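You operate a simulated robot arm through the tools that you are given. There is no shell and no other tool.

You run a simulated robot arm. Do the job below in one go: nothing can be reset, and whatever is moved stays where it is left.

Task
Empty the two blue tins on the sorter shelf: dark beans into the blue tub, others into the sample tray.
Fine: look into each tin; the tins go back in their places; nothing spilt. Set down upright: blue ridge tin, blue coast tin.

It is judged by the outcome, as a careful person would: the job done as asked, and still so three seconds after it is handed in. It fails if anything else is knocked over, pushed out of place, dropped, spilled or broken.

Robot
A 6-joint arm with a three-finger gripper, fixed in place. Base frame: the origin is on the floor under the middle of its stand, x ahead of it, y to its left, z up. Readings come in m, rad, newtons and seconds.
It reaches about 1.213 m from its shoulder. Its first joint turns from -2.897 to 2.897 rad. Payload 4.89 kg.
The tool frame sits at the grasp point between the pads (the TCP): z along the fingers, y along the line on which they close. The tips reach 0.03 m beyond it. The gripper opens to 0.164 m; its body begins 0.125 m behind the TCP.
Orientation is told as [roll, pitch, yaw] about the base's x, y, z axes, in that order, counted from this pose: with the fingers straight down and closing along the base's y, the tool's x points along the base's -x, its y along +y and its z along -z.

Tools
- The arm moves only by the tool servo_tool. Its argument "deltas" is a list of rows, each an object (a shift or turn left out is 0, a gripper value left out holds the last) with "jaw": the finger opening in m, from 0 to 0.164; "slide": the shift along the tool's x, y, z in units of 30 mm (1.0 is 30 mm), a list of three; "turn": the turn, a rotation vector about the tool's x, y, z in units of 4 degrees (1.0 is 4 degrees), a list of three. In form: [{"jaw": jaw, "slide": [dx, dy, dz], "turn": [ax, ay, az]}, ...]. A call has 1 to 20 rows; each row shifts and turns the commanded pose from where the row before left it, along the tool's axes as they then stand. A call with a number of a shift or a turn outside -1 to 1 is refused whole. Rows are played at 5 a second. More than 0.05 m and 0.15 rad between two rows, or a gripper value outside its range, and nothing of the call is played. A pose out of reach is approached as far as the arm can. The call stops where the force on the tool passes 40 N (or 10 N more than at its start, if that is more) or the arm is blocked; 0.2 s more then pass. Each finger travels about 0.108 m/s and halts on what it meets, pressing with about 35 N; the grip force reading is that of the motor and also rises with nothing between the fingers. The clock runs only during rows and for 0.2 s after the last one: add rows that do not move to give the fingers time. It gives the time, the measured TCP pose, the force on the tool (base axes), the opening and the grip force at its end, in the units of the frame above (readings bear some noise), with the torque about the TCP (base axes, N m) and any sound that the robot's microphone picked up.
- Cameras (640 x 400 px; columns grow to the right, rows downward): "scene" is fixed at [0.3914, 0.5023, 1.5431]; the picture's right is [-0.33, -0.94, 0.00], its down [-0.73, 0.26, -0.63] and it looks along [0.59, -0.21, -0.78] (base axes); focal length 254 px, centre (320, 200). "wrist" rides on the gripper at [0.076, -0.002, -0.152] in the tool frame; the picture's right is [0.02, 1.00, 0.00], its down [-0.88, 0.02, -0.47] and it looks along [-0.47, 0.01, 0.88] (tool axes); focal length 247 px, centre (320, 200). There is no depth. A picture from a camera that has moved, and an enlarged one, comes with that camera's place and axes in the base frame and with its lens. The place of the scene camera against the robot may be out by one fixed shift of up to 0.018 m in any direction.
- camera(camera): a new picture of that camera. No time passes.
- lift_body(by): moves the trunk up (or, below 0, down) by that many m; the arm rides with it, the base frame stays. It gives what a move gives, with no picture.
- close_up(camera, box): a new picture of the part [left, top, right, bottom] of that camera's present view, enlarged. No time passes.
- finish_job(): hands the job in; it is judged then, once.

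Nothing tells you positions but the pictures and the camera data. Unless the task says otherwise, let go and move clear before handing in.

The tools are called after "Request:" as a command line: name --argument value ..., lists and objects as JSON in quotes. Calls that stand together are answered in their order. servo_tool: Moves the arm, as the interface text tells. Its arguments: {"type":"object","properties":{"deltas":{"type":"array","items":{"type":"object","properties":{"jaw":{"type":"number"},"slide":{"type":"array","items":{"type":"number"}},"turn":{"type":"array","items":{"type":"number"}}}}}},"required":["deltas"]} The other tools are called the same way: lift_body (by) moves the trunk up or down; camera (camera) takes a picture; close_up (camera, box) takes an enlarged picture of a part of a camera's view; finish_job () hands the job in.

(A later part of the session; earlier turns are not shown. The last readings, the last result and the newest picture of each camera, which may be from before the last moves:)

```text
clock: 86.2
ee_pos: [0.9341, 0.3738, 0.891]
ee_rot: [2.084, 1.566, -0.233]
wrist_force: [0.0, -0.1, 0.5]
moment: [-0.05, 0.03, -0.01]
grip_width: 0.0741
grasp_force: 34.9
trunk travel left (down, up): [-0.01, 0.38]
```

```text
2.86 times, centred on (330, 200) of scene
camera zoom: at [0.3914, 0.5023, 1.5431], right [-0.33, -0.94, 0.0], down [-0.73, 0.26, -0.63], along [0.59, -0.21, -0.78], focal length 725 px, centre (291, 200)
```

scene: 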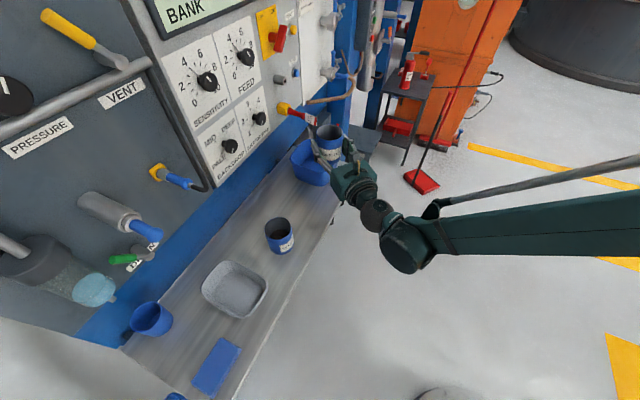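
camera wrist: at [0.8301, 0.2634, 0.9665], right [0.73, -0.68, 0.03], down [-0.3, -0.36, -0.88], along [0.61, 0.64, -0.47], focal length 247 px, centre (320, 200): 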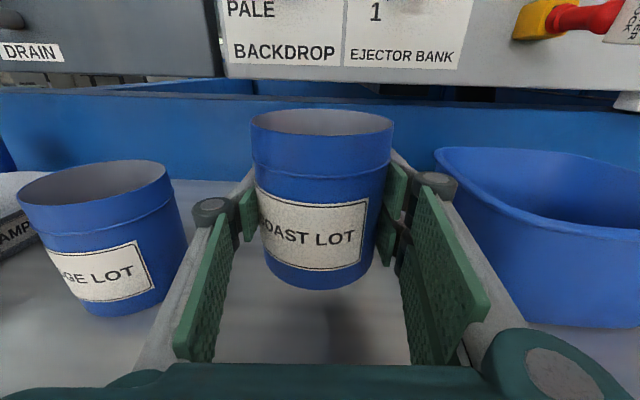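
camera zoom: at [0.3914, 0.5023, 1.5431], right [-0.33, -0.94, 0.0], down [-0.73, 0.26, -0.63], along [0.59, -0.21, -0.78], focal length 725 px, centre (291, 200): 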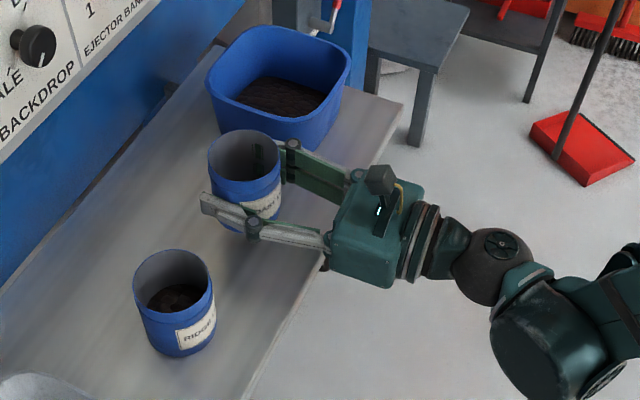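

Aligned over its place. Lowering slowly to just above the shelf, then the last millimetres gently.

Request:
servo_tool --deltas '[{"slide": [-0.3, 0, 0]}, {"slide": [-0.3, -0.03, 0]}, {"slide": [-0.3, -0.03, 0]}, {"slide": [-0.3, 0, 0]}, {"slide": [-0.15, 0, 0]}, {}]'

Request:
servo_tool --deltas '[{"slide": [-0.06, 0, 0]}, {"slide": [-0.06, 0, 0]}, {}]'

Request:
camera --camera "wrist"

Request:
close_up --camera "scene" --box '[250, 130, 410, 270]'

```text
clock: 87.6
ee_pos: [0.9332, 0.3753, 0.8497]
ee_rot: [2.075, 1.565, -0.242]
wrist_force: [0.0, 0.2, -1.3]
moment: [0.01, 0.0, 0.0]
grip_width: 0.074
grasp_force: 35.2
trunk travel left (down, up): [-0.01, 0.38]
```

```text
clock: 88.4
ee_pos: [0.9326, 0.3743, 0.8465]
ee_rot: [2.072, 1.564, -0.244]
wrist_force: [0.3, 0.3, -1.0]
moment: [0.0, 0.01, -0.01]
grip_width: 0.0742
grasp_force: 34.7
trunk travel left (down, up): [-0.01, 0.38]
```

```text
taken
camera wrist: at [0.8284, 0.2642, 0.9232], right [0.73, -0.68, 0.03], down [-0.3, -0.36, -0.88], along [0.61, 0.64, -0.47], focal length 247 px, centre (320, 200)
```

wrist: 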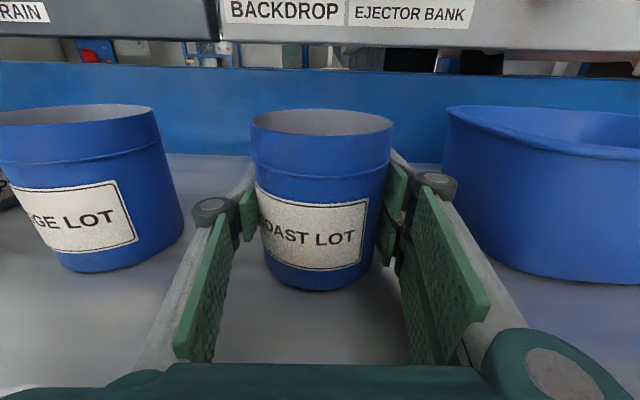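

```text
2.86 times, centred on (330, 200) of scene
camera zoom: at [0.3914, 0.5023, 1.5431], right [-0.33, -0.94, 0.0], down [-0.73, 0.26, -0.63], along [0.59, -0.21, -0.78], focal length 725 px, centre (291, 200)
```

zoom: 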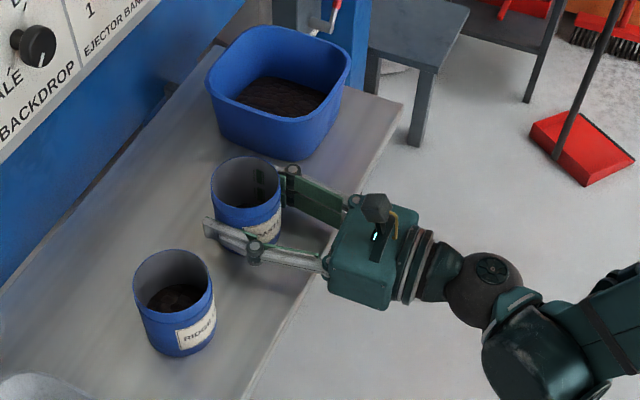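

Request:
servo_tool --deltas '[{"slide": [-0.04, 0, 0]}, {}]'

Request:
servo_tool --deltas '[{"slide": [-0.04, 0, 0]}, {}]'

```text
clock: 89.0
ee_pos: [0.9328, 0.375, 0.8453]
ee_rot: [2.079, 1.565, -0.24]
wrist_force: [-0.3, -0.3, -0.2]
moment: [-0.02, 0.04, 0.0]
grip_width: 0.0738
grasp_force: 35.3
trunk travel left (down, up): [-0.01, 0.38]
```

```text
clock: 89.6
ee_pos: [0.9321, 0.3745, 0.8448]
ee_rot: [2.155, 1.567, -0.162]
wrist_force: [2.5, 1.6, 6.9]
moment: [0.02, 0.21, -0.05]
grip_width: 0.074
grasp_force: 34.9
trunk travel left (down, up): [-0.01, 0.38]
```

The tin has touched down (7 N upward). Releasing gently.

Request:
servo_tool --deltas '[{"jaw": 0.078}, {"jaw": 0.082}, {"jaw": 0.088}, {"jaw": 0.095}, {"jaw": 0.105}, {}]'

Request:
camera --camera "wrist"

Request:
close_up --camera "scene" --box '[250, 130, 410, 270]'

```text
clock: 91.0
ee_pos: [0.9331, 0.3744, 0.8437]
ee_rot: [2.077, 1.565, -0.24]
wrist_force: [0.3, -0.5, -0.1]
moment: [0.04, -0.02, -0.01]
grip_width: 0.1049
grasp_force: 0.0
trunk travel left (down, up): [-0.01, 0.38]
```

```text
taken
camera wrist: at [0.828, 0.264, 0.9206], right [0.73, -0.68, 0.03], down [-0.3, -0.36, -0.88], along [0.61, 0.64, -0.47], focal length 247 px, centre (320, 200)
```

wrist: 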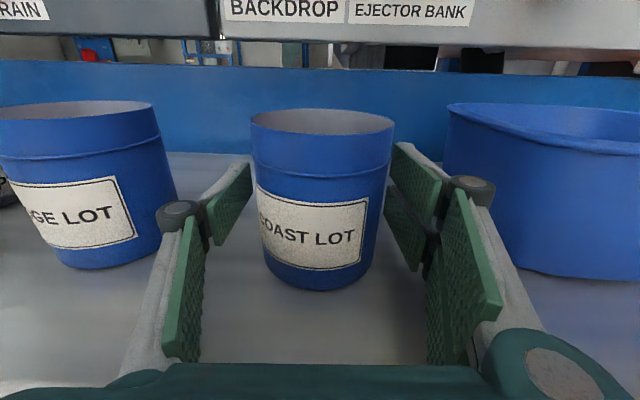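

```text
2.86 times, centred on (330, 200) of scene
camera zoom: at [0.3914, 0.5023, 1.5431], right [-0.33, -0.94, 0.0], down [-0.73, 0.26, -0.63], along [0.59, -0.21, -0.78], focal length 725 px, centre (291, 200)
```

zoom: 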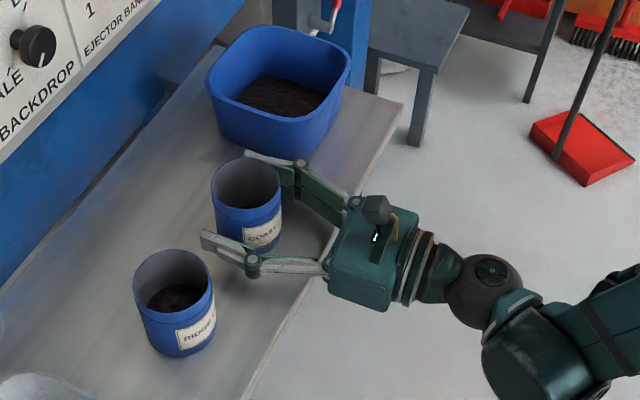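

The coast tin is standing upright in its place. Checking its inside for any leftovers.

Request:
close_up --camera "scene" --box '[288, 178, 325, 222]'

Request:
close_up --camera "scene" --box '[285, 130, 350, 190]'

```text
9.09 times, centred on (306, 200) of scene
camera zoom: at [0.3914, 0.5023, 1.5431], right [-0.33, -0.94, 0.0], down [-0.73, 0.26, -0.63], along [0.59, -0.21, -0.78], focal length 2306 px, centre (443, 200)
```

zoom: 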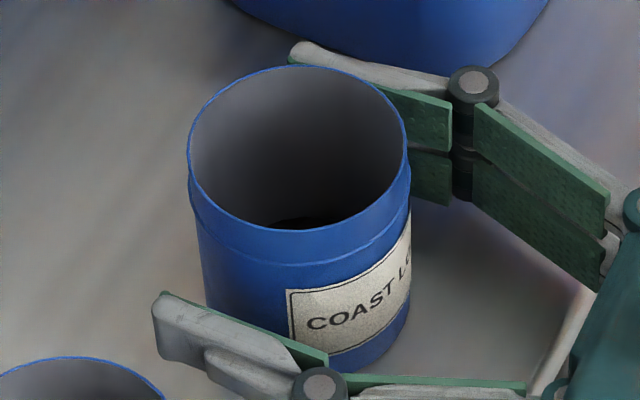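

```text
6.67 times, centred on (318, 160) of scene
camera zoom: at [0.3914, 0.5023, 1.5431], right [-0.33, -0.94, 0.0], down [-0.73, 0.26, -0.63], along [0.59, -0.21, -0.78], focal length 1691 px, centre (337, 467)
```

zoom: 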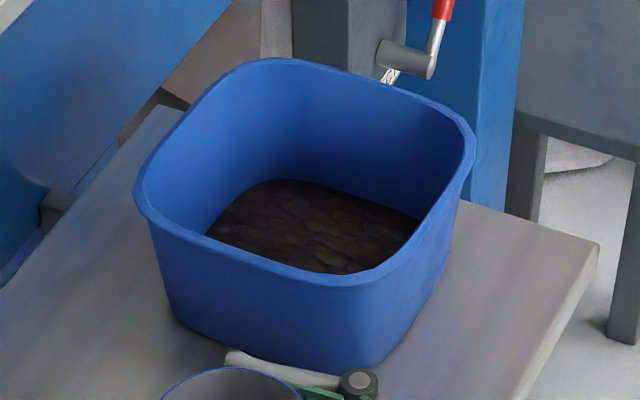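

There's a dark patch at the very bottom of the coast tin, so I want a proper look inside. I'll back the open gripper off diagonally upward, then tip the camera down to see into it.

Request:
servo_tool --deltas '[{"slide": [0.1, 0, -0.4]}, {"slide": [0.3, 0, -0.5]}, {"slide": [0.5, 0, -0.5]}, {"slide": [0.6, 0, -0.5]}, {"slide": [0.6, 0, -0.5]}, {"slide": [0.6, 0, -0.5]}, {"slide": [0.8, 0, -0.4]}, {"slide": [0.9, 0, 0]}, {"slide": [0.9, 0, 0]}, {"slide": [0.9, 0, 0]}, {}]'

Request:
servo_tool --deltas '[{"turn": [0, -1, 0]}, {"turn": [0, -1, 0]}, {"turn": [0, -1, 0]}, {"turn": [0, -1, 0]}, {"turn": [0, -1, 0]}, {"turn": [0, -1, 0]}, {"turn": [0, -1, 0]}, {"turn": [0, -1, 0]}, {"turn": [0, -1, 0]}, {"turn": [0, -1, 0]}, {}]'

Request:
camera --camera "wrist"

Request:
camera --camera "scene"

```text
clock: 93.4
ee_pos: [0.8641, 0.3011, 1.0315]
ee_rot: [2.062, 1.565, -0.254]
wrist_force: [-0.4, 1.0, 0.0]
moment: [0.08, -0.07, 0.02]
grip_width: 0.1047
grasp_force: 0.0
trunk travel left (down, up): [-0.01, 0.38]
```

```text
clock: 95.8
ee_pos: [0.8637, 0.303, 1.0295]
ee_rot: [0.007, 0.876, -2.311]
wrist_force: [-0.1, -0.8, 0.4]
moment: [0.03, -0.02, 0.02]
grip_width: 0.1049
grasp_force: 0.2
trunk travel left (down, up): [-0.01, 0.38]
```

```text
taken
camera wrist: at [0.8172, 0.2545, 1.1868], right [0.74, -0.67, 0.02], down [-0.61, -0.7, -0.37], along [0.26, 0.26, -0.93], focal length 247 px, centre (320, 200)
```

wrist: 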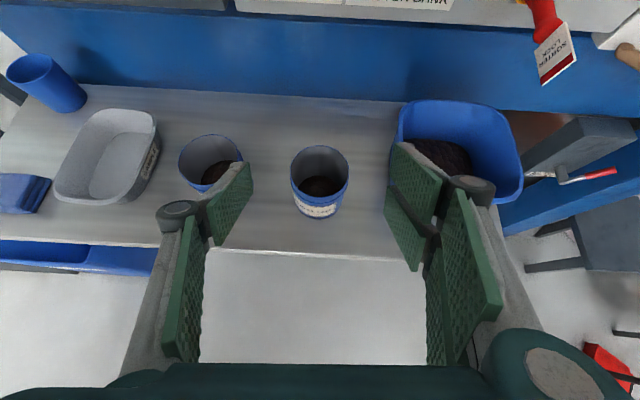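

```text
taken
```

scene: 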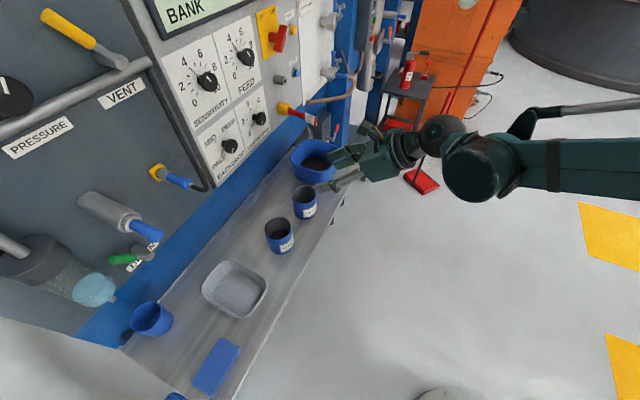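

Request:
close_up --camera "wrist" --box '[280, 140, 360, 220]'

Request:
close_up --camera "wrist" --box '[170, 125, 250, 200]'

Request:
close_up --camera "wrist" --box '[390, 95, 530, 210]'

```text
5.00 times, centred on (320, 180) of wrist
camera zoom: at [0.8172, 0.2545, 1.1868], right [0.74, -0.67, 0.02], down [-0.61, -0.7, -0.37], along [0.26, 0.26, -0.93], focal length 1235 px, centre (320, 300)
```

zoom: 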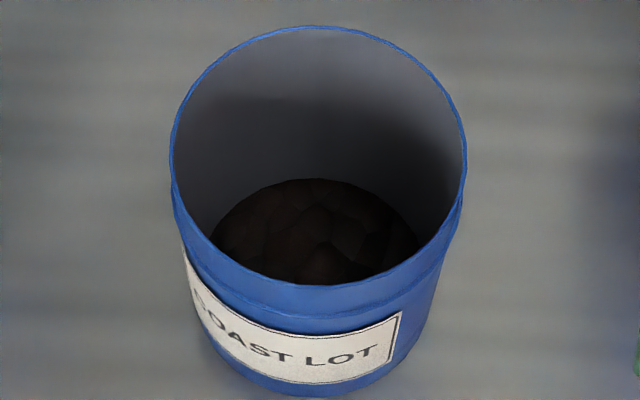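

```text
5.33 times, centred on (210, 162) of wrist
camera zoom: at [0.8172, 0.2545, 1.1868], right [0.74, -0.67, 0.02], down [-0.61, -0.7, -0.37], along [0.26, 0.26, -0.93], focal length 1317 px, centre (907, 400)
```

zoom: 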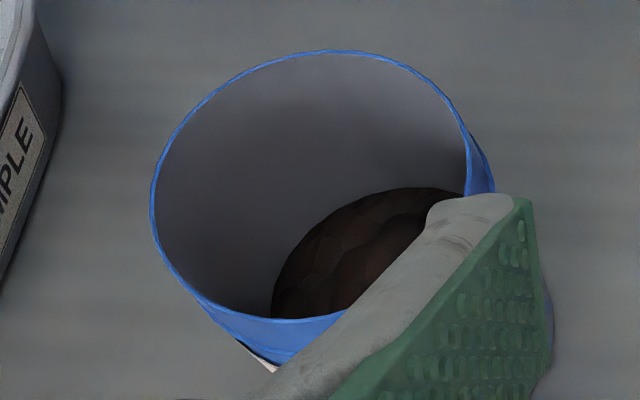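

```text
3.48 times, centred on (460, 152) of wrist
camera zoom: at [0.8172, 0.2545, 1.1868], right [0.74, -0.67, 0.02], down [-0.61, -0.7, -0.37], along [0.26, 0.26, -0.93], focal length 859 px, centre (-167, 365)
```

zoom: 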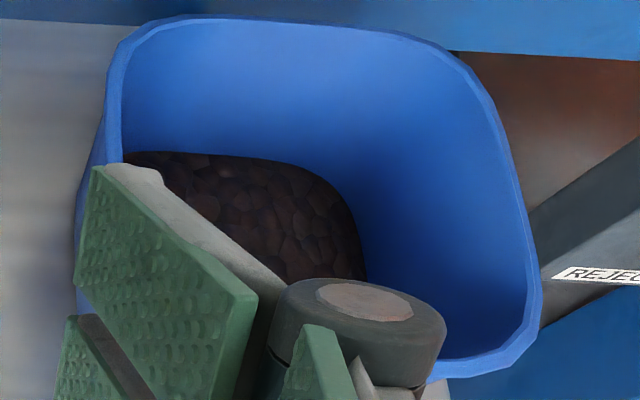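

Some dark beans are still in the bottom of the coast tin, so I must tip it further than 103°. I'll level the gripper again, re-grip it, and repeat the pour with a much steeper tilt.

Request:
servo_tool --deltas '[{"turn": [0, 1, 0]}, {"turn": [0, 1, 0]}, {"turn": [0, 1, 0]}, {"turn": [0, 1, 0]}, {"turn": [0, 1, 0]}, {"turn": [0, 1, 0]}, {"turn": [0, 1, 0]}, {"turn": [0, 1, 0]}, {"turn": [0, 1, 0]}, {"turn": [0, 1, 0]}, {}]'

Request:
servo_tool --deltas '[{"slide": [-0.3, 0.02, 0.6]}, {"slide": [-0.3, 0.02, 0.6]}, {"slide": [-0.3, 0.02, 0.6]}, {"slide": [-0.3, 0.01, 0.6]}, {"slide": [-0.3, 0, 0.55]}, {}]'

Request:
camera --camera "wrist"

Request:
close_up --camera "scene" --box '[250, 130, 410, 270]'

```text
clock: 98.2
ee_pos: [0.8646, 0.3022, 1.0311]
ee_rot: [2.154, 1.566, -0.162]
wrist_force: [-0.8, 0.9, 0.2]
moment: [-0.01, 0.01, 0.02]
grip_width: 0.1048
grasp_force: 0.1
trunk travel left (down, up): [-0.01, 0.38]
```

```text
clock: 99.6
ee_pos: [0.9271, 0.3673, 0.9871]
ee_rot: [2.092, 1.566, -0.225]
wrist_force: [0.0, -0.4, 0.7]
moment: [0.0, 0.01, 0.01]
grip_width: 0.105
grasp_force: 0.0
trunk travel left (down, up): [-0.01, 0.38]
```

```text
taken
camera wrist: at [0.8221, 0.2561, 1.063], right [0.73, -0.68, 0.03], down [-0.3, -0.36, -0.88], along [0.61, 0.64, -0.47], focal length 247 px, centre (320, 200)
```

wrist: 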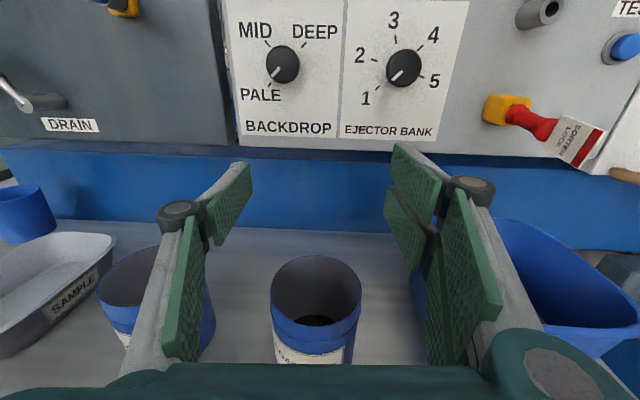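

```text
2.86 times, centred on (330, 200) of scene
camera zoom: at [0.3914, 0.5023, 1.5431], right [-0.33, -0.94, 0.0], down [-0.73, 0.26, -0.63], along [0.59, -0.21, -0.78], focal length 725 px, centre (291, 200)
```

zoom: 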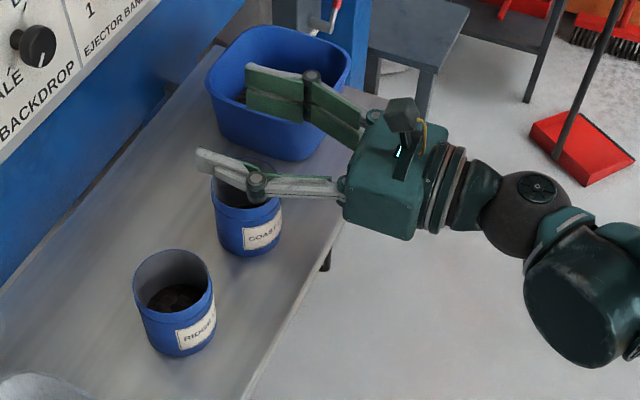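

Well lined up above the tin; the fingers straddle it. Descending straight down to grip height.

Request:
servo_tool --deltas '[{"slide": [-0.6, -0.01, 0]}, {"slide": [-0.6, -0.01, 0]}, {"slide": [-0.6, -0.01, 0]}, {"slide": [-0.6, -0.01, 0]}, {"slide": [-0.6, -0.01, 0]}, {"slide": [-0.6, 0, 0]}, {"slide": [-0.6, 0, 0]}, {"slide": [-0.55, 0, 0]}, {}]'

Request:
camera --camera "wrist"

Request:
close_up --camera "scene" --box '[250, 130, 410, 270]'

```text
clock: 101.6
ee_pos: [0.925, 0.3677, 0.8412]
ee_rot: [2.08, 1.564, -0.235]
wrist_force: [-0.8, 0.2, 0.4]
moment: [-0.02, 0.01, -0.04]
grip_width: 0.1053
grasp_force: 0.0
trunk travel left (down, up): [-0.01, 0.38]
```

```text
taken
camera wrist: at [0.821, 0.2567, 0.9178], right [0.73, -0.68, 0.03], down [-0.3, -0.36, -0.88], along [0.61, 0.64, -0.47], focal length 247 px, centre (320, 200)
```

wrist: 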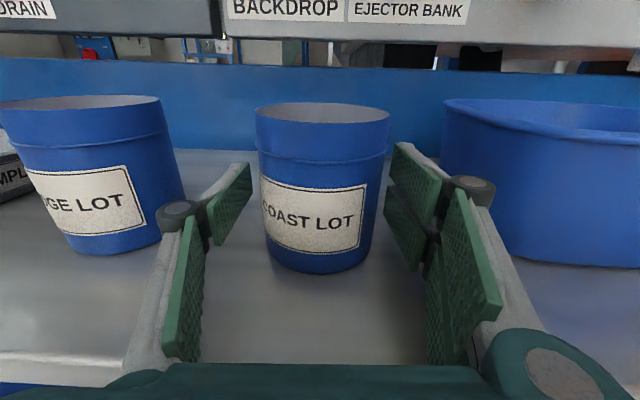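

```text
2.86 times, centred on (330, 200) of scene
camera zoom: at [0.3914, 0.5023, 1.5431], right [-0.33, -0.94, 0.0], down [-0.73, 0.26, -0.63], along [0.59, -0.21, -0.78], focal length 725 px, centre (291, 200)
```

zoom: 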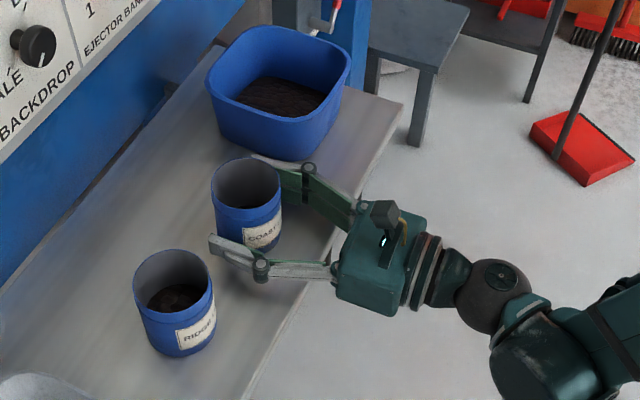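

Centred. Closing the fingers and lifting.

Request:
servo_tool --deltas '[{"jaw": 0.095}, {"jaw": 0.088}, {"jaw": 0.082}, {"jaw": 0.075}, {"jaw": 0.065}, {}, {}]'

Request:
servo_tool --deltas '[{"slide": [0.3, 0, 0]}, {"slide": [0.6, 0, 0]}, {"slide": [0.7, 0, 0]}, {"slide": [0.7, 0, 0]}, {"slide": [0.7, 0, 0]}, {"slide": [0.7, 0, 0]}, {"slide": [0.7, 0, 0]}, {"slide": [0.7, 0, 0]}, {"slide": [0.7, 0, 0]}, {"slide": [0.3, 0, 0]}, {}]'

Request:
camera --camera "wrist"

```text
clock: 103.2
ee_pos: [0.9254, 0.3665, 0.8423]
ee_rot: [2.081, 1.564, -0.234]
wrist_force: [-0.3, 0.2, 1.5]
moment: [0.01, 0.07, -0.02]
grip_width: 0.0745
grasp_force: 34.7
trunk travel left (down, up): [-0.01, 0.38]
```

```text
clock: 105.6
ee_pos: [0.9264, 0.3664, 1.0271]
ee_rot: [2.064, 1.565, -0.25]
wrist_force: [0.0, 0.1, -0.6]
moment: [0.02, 0.02, 0.06]
grip_width: 0.0748
grasp_force: 35.2
trunk travel left (down, up): [-0.01, 0.38]
```

```text
taken
camera wrist: at [0.8207, 0.2559, 1.1037], right [0.73, -0.68, 0.03], down [-0.3, -0.36, -0.88], along [0.61, 0.64, -0.47], focal length 247 px, centre (320, 200)
```

wrist: 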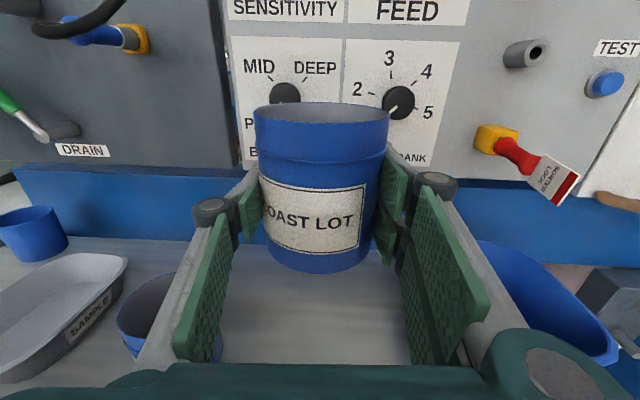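

Regripped cleanly. Moving back and right at height, then swinging the heading to about 3° again.

Request:
servo_tool --deltas '[{"slide": [0, 0.3, -0.3]}, {"slide": [0, 0.56, -0.23]}, {"slide": [0, 0.56, -0.23]}, {"slide": [0, 0.56, -0.23]}, {"slide": [0, 0.56, -0.23]}, {"slide": [0, 0.56, -0.23]}, {"slide": [0, 0.56, -0.23]}, {}]'

Request:
servo_tool --deltas '[{"turn": [-1, 0, 0]}, {"turn": [-1, 0, 0]}, {"turn": [-1, 0, 0]}, {"turn": [-1, 0, 0]}, {"turn": [-1, 0, 0]}, {"turn": [-1, 0, 0]}, {"turn": [-1, 0, 0]}, {"turn": [-1, 0, 0]}, {"turn": [-1, 0, 0]}, {"turn": [-1, 0, 0]}, {"turn": [-1, 0, 0]}, {}]'

Request:
camera --camera "wrist"

Request:
close_up --camera "scene" --box '[260, 80, 400, 200]'

```text
clock: 107.4
ee_pos: [0.9699, 0.256, 1.0261]
ee_rot: [2.06, 1.565, -0.257]
wrist_force: [-0.5, 0.2, -1.3]
moment: [0.02, 0.03, -0.02]
grip_width: 0.0746
grasp_force: 34.9
trunk travel left (down, up): [-0.01, 0.38]
```

```text
clock: 110.0
ee_pos: [0.9715, 0.2567, 1.0264]
ee_rot: [2.917, 1.565, -0.173]
wrist_force: [0.2, -0.4, -0.6]
moment: [0.0, 0.01, 0.07]
grip_width: 0.0746
grasp_force: 35.1
trunk travel left (down, up): [-0.01, 0.38]
```

```text
taken
camera wrist: at [0.8193, 0.2488, 1.1022], right [0.06, -1.0, 0.02], down [-0.47, -0.05, -0.88], along [0.88, 0.04, -0.47], focal length 247 px, centre (320, 200)
```

wrist: 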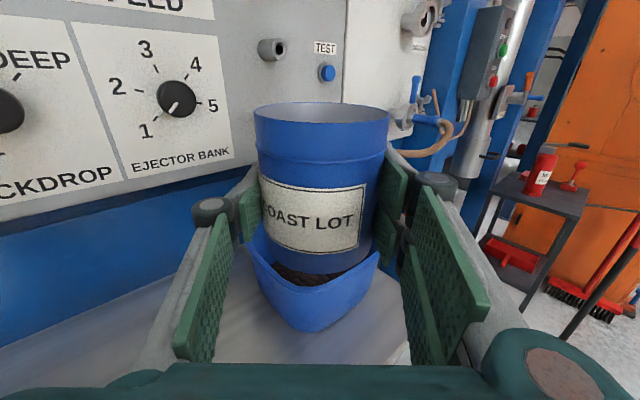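

```text
3.33 times, centred on (330, 140) of scene
camera zoom: at [0.3914, 0.5023, 1.5431], right [-0.33, -0.94, 0.0], down [-0.73, 0.26, -0.63], along [0.59, -0.21, -0.78], focal length 846 px, centre (287, 400)
```

zoom: 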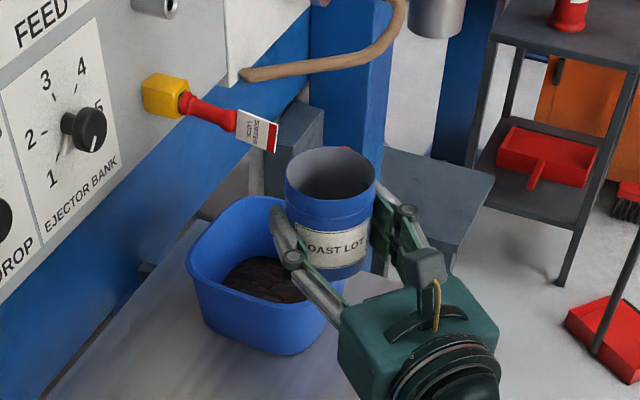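

Now forward over the tub and down to the pour position at (1.07, 0.243, 0.995).

Request:
servo_tool --deltas '[{"slide": [0, 0.09, 0.38]}, {"slide": [0, 0.09, 0.48]}, {"slide": [0, 0.09, 0.48]}, {"slide": [0, 0.09, 0.48]}, {"slide": [0, 0.09, 0.48]}, {"slide": [0, 0.09, 0.48]}, {"slide": [-0.2, 0.09, 0.3]}, {"slide": [-0.3, 0, 0.18]}, {"slide": [-0.3, 0, 0]}, {"slide": [-0.25, 0, 0]}, {}]'

Request:
close_up --camera "scene" --box '[260, 80, 390, 200]'

```text
clock: 112.4
ee_pos: [1.0697, 0.2422, 0.9952]
ee_rot: [2.847, 1.565, -0.236]
wrist_force: [0.9, 0.5, -0.3]
moment: [0.03, 0.01, -0.01]
grip_width: 0.0747
grasp_force: 34.8
trunk travel left (down, up): [-0.01, 0.38]
```

```text
3.33 times, centred on (325, 140) of scene
camera zoom: at [0.3914, 0.5023, 1.5431], right [-0.33, -0.94, 0.0], down [-0.73, 0.26, -0.63], along [0.59, -0.21, -0.78], focal length 846 px, centre (303, 400)
```

zoom: 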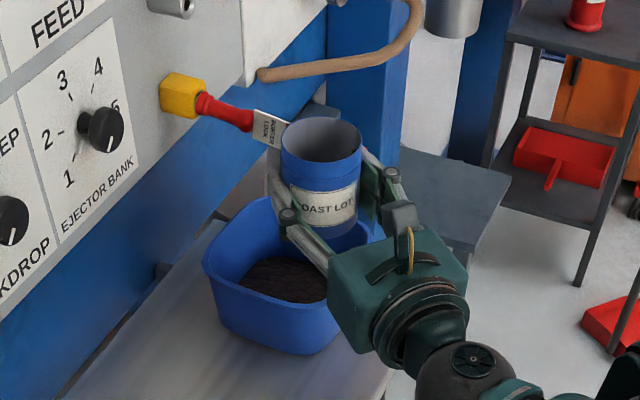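

Positioned. Tilting left again, going steadily to 80° then on to about 145°.

Request:
servo_tool --deltas '[{"turn": [0, 0, -0.5]}, {"turn": [0, 0, -1]}, {"turn": [0, 0, -1]}, {"turn": [0, 0, -1]}, {"turn": [0, 0, -1]}, {"turn": [0, 0, -1]}, {"turn": [0, 0, -1]}, {"turn": [0, 0, -1]}, {"turn": [0, 0, -1]}, {"turn": [0, 0, -1]}, {"turn": [0, 0, -1]}, {"turn": [0, 0, -1]}, {"turn": [0, 0, -1]}, {"turn": [0, 0, -1]}, {"turn": [0, 0, -1]}, {"turn": [0, 0, -1]}, {"turn": [0, 0, -1]}, {"turn": [0, 0, -1]}, {"turn": [0, 0, -1]}, {"turn": [0, 0, -1]}]'

Request:
servo_tool --deltas '[{"turn": [0, 0, -0.6]}, {"turn": [0, 0, -0.6]}, {"turn": [0, 0, -0.6]}, {"turn": [0, 0, -0.6]}, {"turn": [0, 0, -0.6]}, {"turn": [0, 0, -0.6]}, {"turn": [0, 0, -0.6]}, {"turn": [0, 0, -0.6]}, {"turn": [0, 0, -0.6]}, {"turn": [0, 0, -0.6]}, {"turn": [0, 0, -0.6]}, {"turn": [0, 0, -0.6]}, {"turn": [0, 0, -0.6]}, {}]'

Request:
close_up --camera "scene" --box '[260, 80, 390, 200]'

Request:
camera --camera "wrist"

```text
clock: 116.6
ee_pos: [1.071, 0.2425, 0.9945]
ee_rot: [1.577, 0.208, -1.513]
wrist_force: [-0.5, 0.0, -0.9]
moment: [-0.02, -0.01, -0.02]
grip_width: 0.0747
grasp_force: 35.2
trunk travel left (down, up): [-0.01, 0.38]
```

```text
clock: 119.6
ee_pos: [1.0708, 0.2423, 0.9945]
ee_rot: [1.576, -0.336, -1.515]
wrist_force: [-1.0, 0.7, -0.7]
moment: [0.01, 0.01, -0.01]
grip_width: 0.0748
grasp_force: 34.7
trunk travel left (down, up): [-0.01, 0.38]
```

```text
3.33 times, centred on (325, 140) of scene
camera zoom: at [0.3914, 0.5023, 1.5431], right [-0.33, -0.94, 0.0], down [-0.73, 0.26, -0.63], along [0.59, -0.21, -0.78], focal length 846 px, centre (303, 400)
```

zoom: 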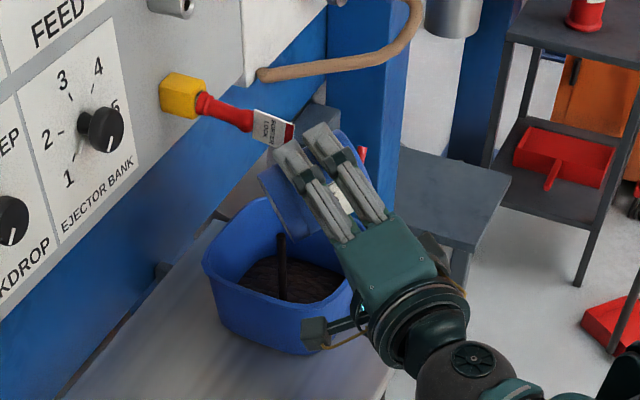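

```text
taken
camera wrist: at [0.915, 0.3048, 0.9676], right [-0.02, 0.35, 0.94], down [-0.43, -0.85, 0.31], along [0.9, -0.39, 0.17], focal length 247 px, centre (320, 200)
```

wrist: 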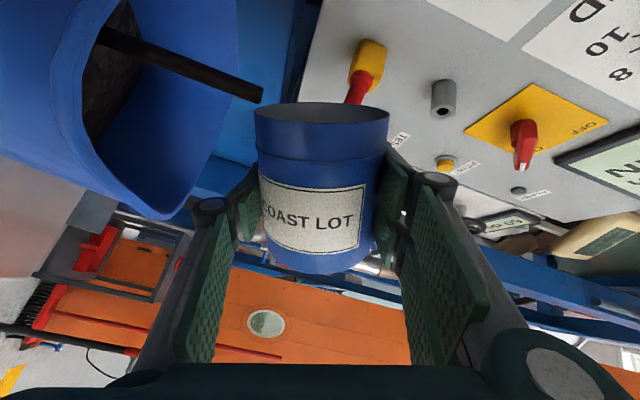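

A stream of beans is flowing into the tub right now. Holding and tilting further to finish it.

Request:
servo_tool --deltas '[{}, {}, {}, {}, {}, {"turn": [0, 0, -0.6]}, {"turn": [0, 0, -0.6]}, {"turn": [0, 0, -0.6]}, {"turn": [0, 0, -0.6]}, {"turn": [0, 0, -0.6]}, {"turn": [0, 0, -0.6]}, {"turn": [0, 0, -0.6]}, {"turn": [0, 0, -0.6]}, {}, {}, {}, {}, {}, {}]'

Request:
close_up --camera "scene" --box '[260, 80, 390, 200]'

Request:
camera --camera "wrist"

```text
clock: 123.6
ee_pos: [1.0707, 0.2414, 0.9948]
ee_rot: [1.577, -0.671, -1.517]
wrist_force: [-1.3, -0.3, 0.4]
moment: [0.0, 0.06, -0.04]
grip_width: 0.0745
grasp_force: 35.4
trunk travel left (down, up): [-0.01, 0.38]
```

```text
3.33 times, centred on (325, 140) of scene
camera zoom: at [0.3914, 0.5023, 1.5431], right [-0.33, -0.94, 0.0], down [-0.73, 0.26, -0.63], along [0.59, -0.21, -0.78], focal length 846 px, centre (303, 400)
```

zoom: 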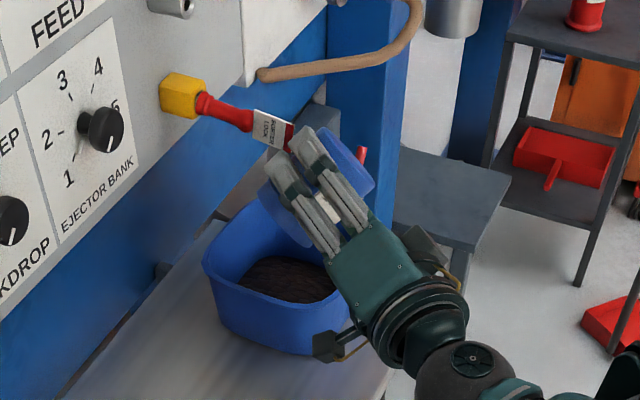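

```text
taken
camera wrist: at [0.9161, 0.2926, 0.9456], right [-0.04, 0.64, 0.77], down [-0.44, -0.7, 0.56], along [0.9, -0.31, 0.31], focal length 247 px, centre (320, 200)
```

wrist: 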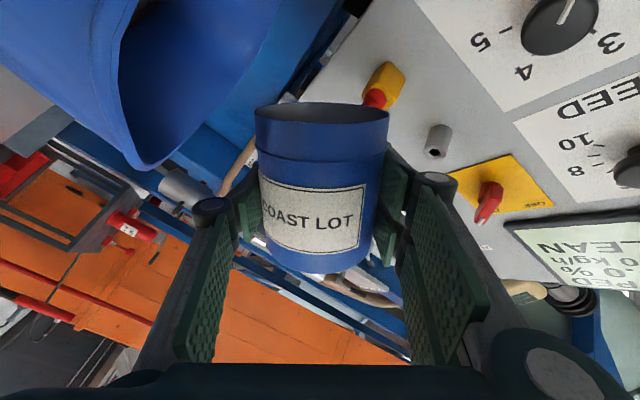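

The stream has stopped at 128°. A little more tilt and a pause to be sure, then back upright.

Request:
servo_tool --deltas '[{"turn": [0, 0, -0.7]}, {"turn": [0, 0, -0.7]}, {"turn": [0, 0, -0.7]}, {"turn": [0, 0, -0.7]}, {}, {}, {}, {}, {}]'

Request:
close_up --camera "scene" --box '[260, 80, 390, 200]'

Request:
servo_tool --deltas '[{"turn": [0, 0, 1]}, {"turn": [0, 0, 1]}, {"turn": [0, 0, 1]}, {"turn": [0, 0, 1]}, {"turn": [0, 0, 1]}, {"turn": [0, 0, 1]}, {"turn": [0, 0, 1]}, {"turn": [0, 0, 1]}, {"turn": [0, 0, 1]}, {"turn": [0, 0, 1]}, {"turn": [0, 0, 1]}, {"turn": [0, 0, 1]}, {"turn": [0, 0, 1]}, {"turn": [0, 0, 1]}, {"turn": [0, 0, 1]}, {"turn": [0, 0, 1]}, {"turn": [0, 0, 1]}, {"turn": [0, 0, 1]}, {"turn": [0, 0, 1]}, {"turn": [0, 0, 1]}]'

Request:
servo_tool --deltas '[{"turn": [0, 0, 1]}, {"turn": [0, 0, 1]}, {"turn": [0, 0, 1]}, {"turn": [0, 0, 1]}, {"turn": [0, 0, 1]}, {"turn": [0, 0, 1]}, {"turn": [0, 0, 1]}, {"turn": [0, 0, 1]}, {"turn": [0, 0, 1]}, {"turn": [0, 0, 1]}, {"turn": [0, 0, 1]}, {"turn": [0, 0, 1]}, {"turn": [0, 0, 1]}, {"turn": [0, 0, 1]}, {}]'

Request:
camera --camera "wrist"

```text
clock: 125.6
ee_pos: [1.0703, 0.2429, 0.9953]
ee_rot: [1.578, -0.867, -1.517]
wrist_force: [-0.9, 0.9, -1.1]
moment: [-0.02, 0.0, -0.01]
grip_width: 0.0747
grasp_force: 35.0
trunk travel left (down, up): [-0.01, 0.38]
```

```text
3.33 times, centred on (325, 140) of scene
camera zoom: at [0.3914, 0.5023, 1.5431], right [-0.33, -0.94, 0.0], down [-0.73, 0.26, -0.63], along [0.59, -0.21, -0.78], focal length 846 px, centre (303, 400)
```

zoom: 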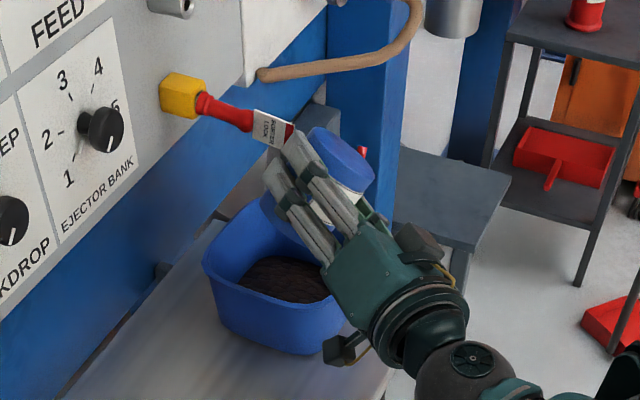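

```text
clock: 129.8
ee_pos: [1.0711, 0.2424, 0.9943]
ee_rot: [1.574, 0.529, -1.51]
wrist_force: [-0.3, -0.1, -0.8]
moment: [0.01, 0.01, 0.0]
grip_width: 0.0744
grasp_force: 35.4
trunk travel left (down, up): [-0.01, 0.38]
```

```text
clock: 133.0
ee_pos: [1.0699, 0.2416, 0.9942]
ee_rot: [1.648, 1.505, -1.436]
wrist_force: [0.6, 0.6, -0.5]
moment: [0.01, -0.01, 0.01]
grip_width: 0.0744
grasp_force: 34.9
trunk travel left (down, up): [-0.01, 0.38]
```

```text
taken
camera wrist: at [0.9184, 0.2399, 1.0708], right [0.06, -0.99, 0.09], down [-0.46, -0.1, -0.88], along [0.88, 0.01, -0.47], focal length 247 px, centre (320, 200)
```

wrist: 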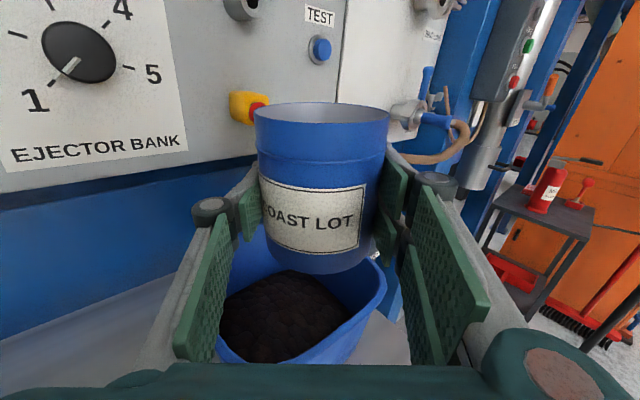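

Request:
servo_tool --deltas '[{"turn": [0, 0, 0.9]}, {"slide": [0, 0, -0.4]}, {"slide": [0.1, 0, -0.6]}, {"slide": [0.2, 0, -0.7]}, {"slide": [0.3, 0, -0.7]}, {"slide": [0.4, 0, -0.7]}, {}]'

Request:
servo_tool --deltas '[{"turn": [1, 0, 0]}, {"turn": [1, 0, 0]}, {"turn": [1, 0, 0]}, {"turn": [1, 0, 0]}, {"turn": [1, 0, 0]}, {"turn": [1, 0, 0]}, {"turn": [1, 0, 0]}, {"turn": [1, 0, 0]}, {"turn": [1, 0, 0]}, {"turn": [1, 0, 0]}, {"turn": [1, 0, 0]}, {}]'

Request:
camera --camera "wrist"

Request:
close_up --camera "scene" --box '[250, 90, 410, 230]'

```text
clock: 134.6
ee_pos: [0.9759, 0.2382, 1.0248]
ee_rot: [2.833, 1.566, -0.248]
wrist_force: [0.6, -0.1, -0.7]
moment: [-0.01, -0.06, 0.0]
grip_width: 0.0745
grasp_force: 34.8
trunk travel left (down, up): [-0.01, 0.38]
```

```text
clock: 137.2
ee_pos: [0.9779, 0.2364, 1.0242]
ee_rot: [2.05, 1.566, -0.264]
wrist_force: [-0.1, -1.0, -0.7]
moment: [-0.05, 0.04, -0.06]
grip_width: 0.0746
grasp_force: 34.7
trunk travel left (down, up): [-0.01, 0.38]
```

```text
taken
camera wrist: at [0.8732, 0.126, 1.1011], right [0.73, -0.68, 0.03], down [-0.3, -0.36, -0.88], along [0.61, 0.64, -0.47], focal length 247 px, centre (320, 200)
```

wrist: 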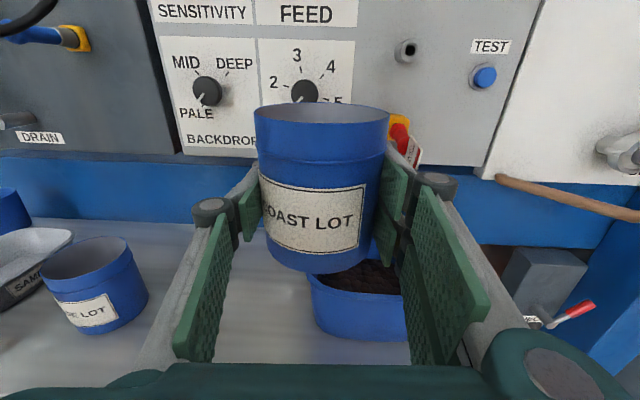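

```text
2.86 times, centred on (330, 160) of scene
camera zoom: at [0.3914, 0.5023, 1.5431], right [-0.33, -0.94, 0.0], down [-0.73, 0.26, -0.63], along [0.59, -0.21, -0.78], focal length 725 px, centre (291, 314)
```

zoom: 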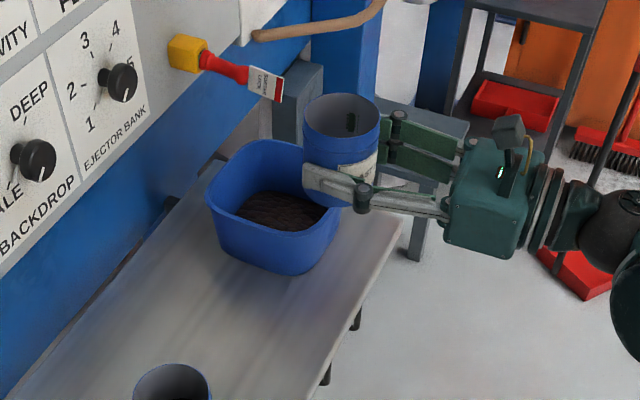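

Let me tilt the tin slightly toward the fixed camera to see its bottom before putting it down.

Request:
servo_tool --deltas '[{"turn": [0, 0, -1]}, {"turn": [0, 0, -1]}, {"turn": [0, 0, -1]}, {"turn": [0, 0, -1]}, {"turn": [0, 0, -1]}, {"turn": [0, 0, -1]}, {"turn": [0, 0, -1]}, {}]'

Request:
close_up --camera "scene" --box '[315, 105, 355, 145]'

Request:
camera --camera "scene"

```text
clock: 139.0
ee_pos: [0.9781, 0.2358, 1.0236]
ee_rot: [1.577, 1.077, -0.74]
wrist_force: [0.9, 0.4, -0.7]
moment: [-0.02, -0.01, -0.04]
grip_width: 0.0744
grasp_force: 34.9
trunk travel left (down, up): [-0.01, 0.38]
```

```text
10.00 times, centred on (335, 125) of scene
camera zoom: at [0.3914, 0.5023, 1.5431], right [-0.33, -0.94, 0.0], down [-0.73, 0.26, -0.63], along [0.59, -0.21, -0.78], focal length 2537 px, centre (170, 950)
```

zoom: 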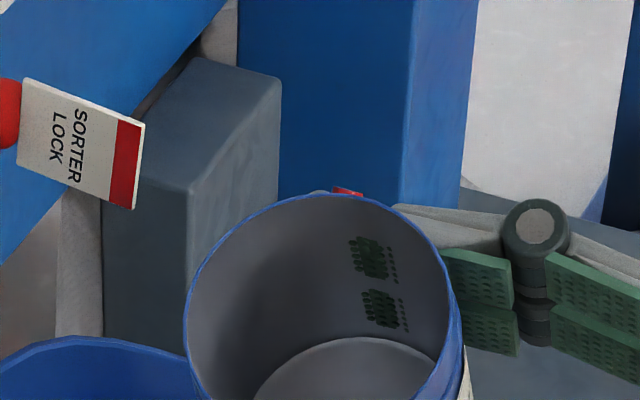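

```text
taken
```

scene: 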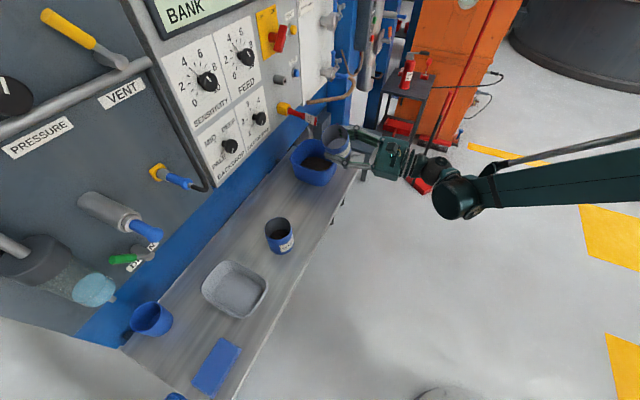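

The bottom is bare metal: the coast tin is now empty. Bringing it upright and back over its place.

Request:
servo_tool --deltas '[{"turn": [0, 0, 1]}, {"turn": [0, 0, 1]}, {"turn": [0, 0, 1]}, {"turn": [0, 0, 1]}, {"turn": [0, 0, 1]}, {"turn": [0, 0, 1]}, {"turn": [0, 0, 1]}, {}]'

Request:
servo_tool --deltas '[{"slide": [0, -0.53, 0.25]}, {"slide": [0, -0.53, 0.25]}, {"slide": [0, -0.53, 0.25]}, {"slide": [0, -0.53, 0.25]}, {"slide": [0, -0.53, 0.25]}, {"slide": [0, -0.53, 0.25]}, {"slide": [0, -0.53, 0.25]}, {"slide": [0, -0.53, 0.25]}, {}]'

Request:
servo_tool --deltas '[{"slide": [-0.7, 0, 0]}, {"slide": [-0.7, 0, 0]}, {"slide": [-0.7, 0, 0]}, {"slide": [-0.7, 0, 0]}, {"slide": [-0.7, 0, 0]}, {"slide": [-0.7, 0, 0]}, {}]'

Request:
camera --camera "wrist"

```text
clock: 140.8
ee_pos: [0.9774, 0.2378, 1.0258]
ee_rot: [2.132, 1.566, -0.183]
wrist_force: [-0.3, 0.2, -0.4]
moment: [-0.01, -0.01, -0.04]
grip_width: 0.0745
grasp_force: 34.8
trunk travel left (down, up): [-0.01, 0.38]
```

```text
clock: 142.8
ee_pos: [0.9249, 0.3653, 1.0254]
ee_rot: [2.087, 1.565, -0.231]
wrist_force: [-0.1, -0.1, -0.3]
moment: [-0.01, -0.01, 0.09]
grip_width: 0.0747
grasp_force: 35.1
trunk travel left (down, up): [-0.01, 0.38]
```

```text
clock: 144.4
ee_pos: [0.9276, 0.3677, 0.8978]
ee_rot: [2.087, 1.566, -0.23]
wrist_force: [-0.4, -0.1, -0.5]
moment: [-0.04, 0.02, -0.04]
grip_width: 0.0747
grasp_force: 35.1
trunk travel left (down, up): [-0.01, 0.38]
```

```text
taken
camera wrist: at [0.8225, 0.2566, 0.9744], right [0.73, -0.68, 0.03], down [-0.3, -0.36, -0.88], along [0.61, 0.64, -0.47], focal length 247 px, centre (320, 200)
```

wrist: 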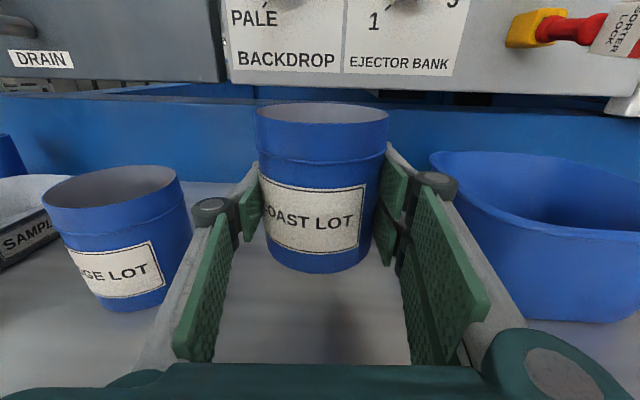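

Aligned over its spot. Lowering to the shelf.

Request:
servo_tool --deltas '[{"slide": [-0.35, 0, -0.03]}, {"slide": [-0.35, 0, -0.03]}, {"slide": [-0.35, 0, 0]}, {"slide": [-0.35, 0, 0]}, {"slide": [-0.2, 0, 0]}, {"slide": [-0.1, 0, 0]}, {}]'

Request:
servo_tool --deltas '[{"slide": [-0.05, 0, 0]}, {}]'

Request:
servo_tool --deltas '[{"slide": [-0.04, 0, 0]}, {}]'

```text
clock: 146.0
ee_pos: [0.9258, 0.3651, 0.8469]
ee_rot: [2.077, 1.566, -0.24]
wrist_force: [0.0, 0.8, -1.3]
moment: [-0.02, 0.0, -0.01]
grip_width: 0.0747
grasp_force: 34.8
trunk travel left (down, up): [-0.01, 0.38]
```

```text
clock: 146.6
ee_pos: [0.9236, 0.3647, 0.8454]
ee_rot: [2.073, 1.566, -0.243]
wrist_force: [0.6, -0.5, -0.5]
moment: [0.02, 0.01, 0.01]
grip_width: 0.0748
grasp_force: 34.7
trunk travel left (down, up): [-0.01, 0.38]
```

```text
clock: 147.2
ee_pos: [0.9247, 0.3659, 0.8449]
ee_rot: [2.073, 1.564, -0.242]
wrist_force: [-0.4, 0.3, -1.1]
moment: [0.0, 0.0, -0.01]
grip_width: 0.0747
grasp_force: 34.8
trunk travel left (down, up): [-0.01, 0.38]
```

Request:
servo_tool --deltas '[{"slide": [-0.04, 0, 0]}, {}]'

Request:
servo_tool --deltas '[{"slide": [-0.04, 0, 0]}, {}]'

```text
clock: 147.8
ee_pos: [0.926, 0.3648, 0.8429]
ee_rot: [2.073, 1.565, -0.242]
wrist_force: [0.2, -0.2, -0.9]
moment: [-0.01, 0.02, -0.01]
grip_width: 0.0744
grasp_force: 34.9
trunk travel left (down, up): [-0.01, 0.38]
```

```text
clock: 148.4
ee_pos: [0.9261, 0.3652, 0.8419]
ee_rot: [2.075, 1.565, -0.242]
wrist_force: [0.2, 0.3, -0.3]
moment: [0.01, 0.01, 0.0]
grip_width: 0.0746
grasp_force: 35.2
trunk travel left (down, up): [-0.01, 0.38]
```

Request:
servo_tool --deltas '[{"slide": [-0.03, 0, 0]}, {}]'

```text
clock: 149.0
ee_pos: [0.9258, 0.3653, 0.8405]
ee_rot: [2.167, 1.566, -0.149]
wrist_force: [1.5, -1.0, 7.1]
moment: [0.08, 0.18, -0.02]
grip_width: 0.0746
grasp_force: 35.1
trunk travel left (down, up): [-0.01, 0.38]
```

Touched down (7 N). Releasing the coast tin.

Request:
servo_tool --deltas '[{"jaw": 0.078}, {"jaw": 0.082}, {"jaw": 0.088}, {"jaw": 0.095}, {"jaw": 0.105}, {}]'

Request:
camera --camera "wrist"

Request:
close_up --camera "scene" --box '[250, 130, 410, 270]'

```text
clock: 150.4
ee_pos: [0.9246, 0.3661, 0.8411]
ee_rot: [2.073, 1.565, -0.245]
wrist_force: [-0.7, 0.5, -0.2]
moment: [0.0, 0.01, 0.0]
grip_width: 0.1052
grasp_force: 0.1
trunk travel left (down, up): [-0.01, 0.38]
```

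```text
taken
camera wrist: at [0.8208, 0.2552, 0.9177], right [0.73, -0.68, 0.03], down [-0.3, -0.36, -0.88], along [0.61, 0.64, -0.47], focal length 247 px, centre (320, 200)
```

wrist: 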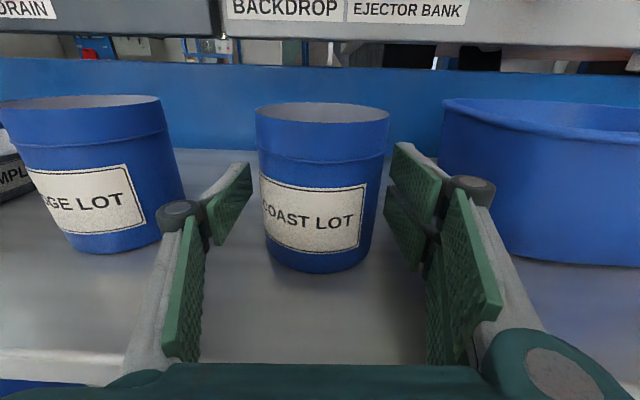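

```text
2.86 times, centred on (330, 200) of scene
camera zoom: at [0.3914, 0.5023, 1.5431], right [-0.33, -0.94, 0.0], down [-0.73, 0.26, -0.63], along [0.59, -0.21, -0.78], focal length 725 px, centre (291, 200)
```

zoom: 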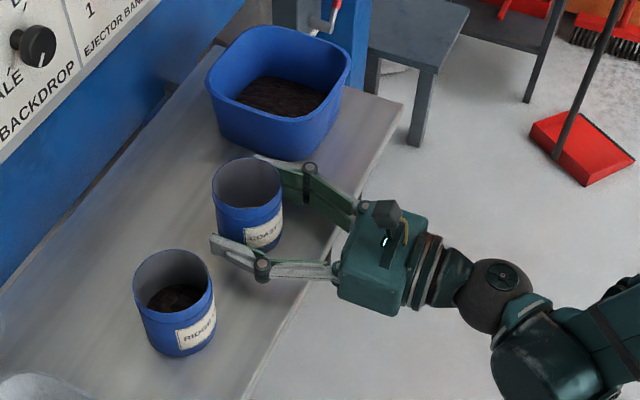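

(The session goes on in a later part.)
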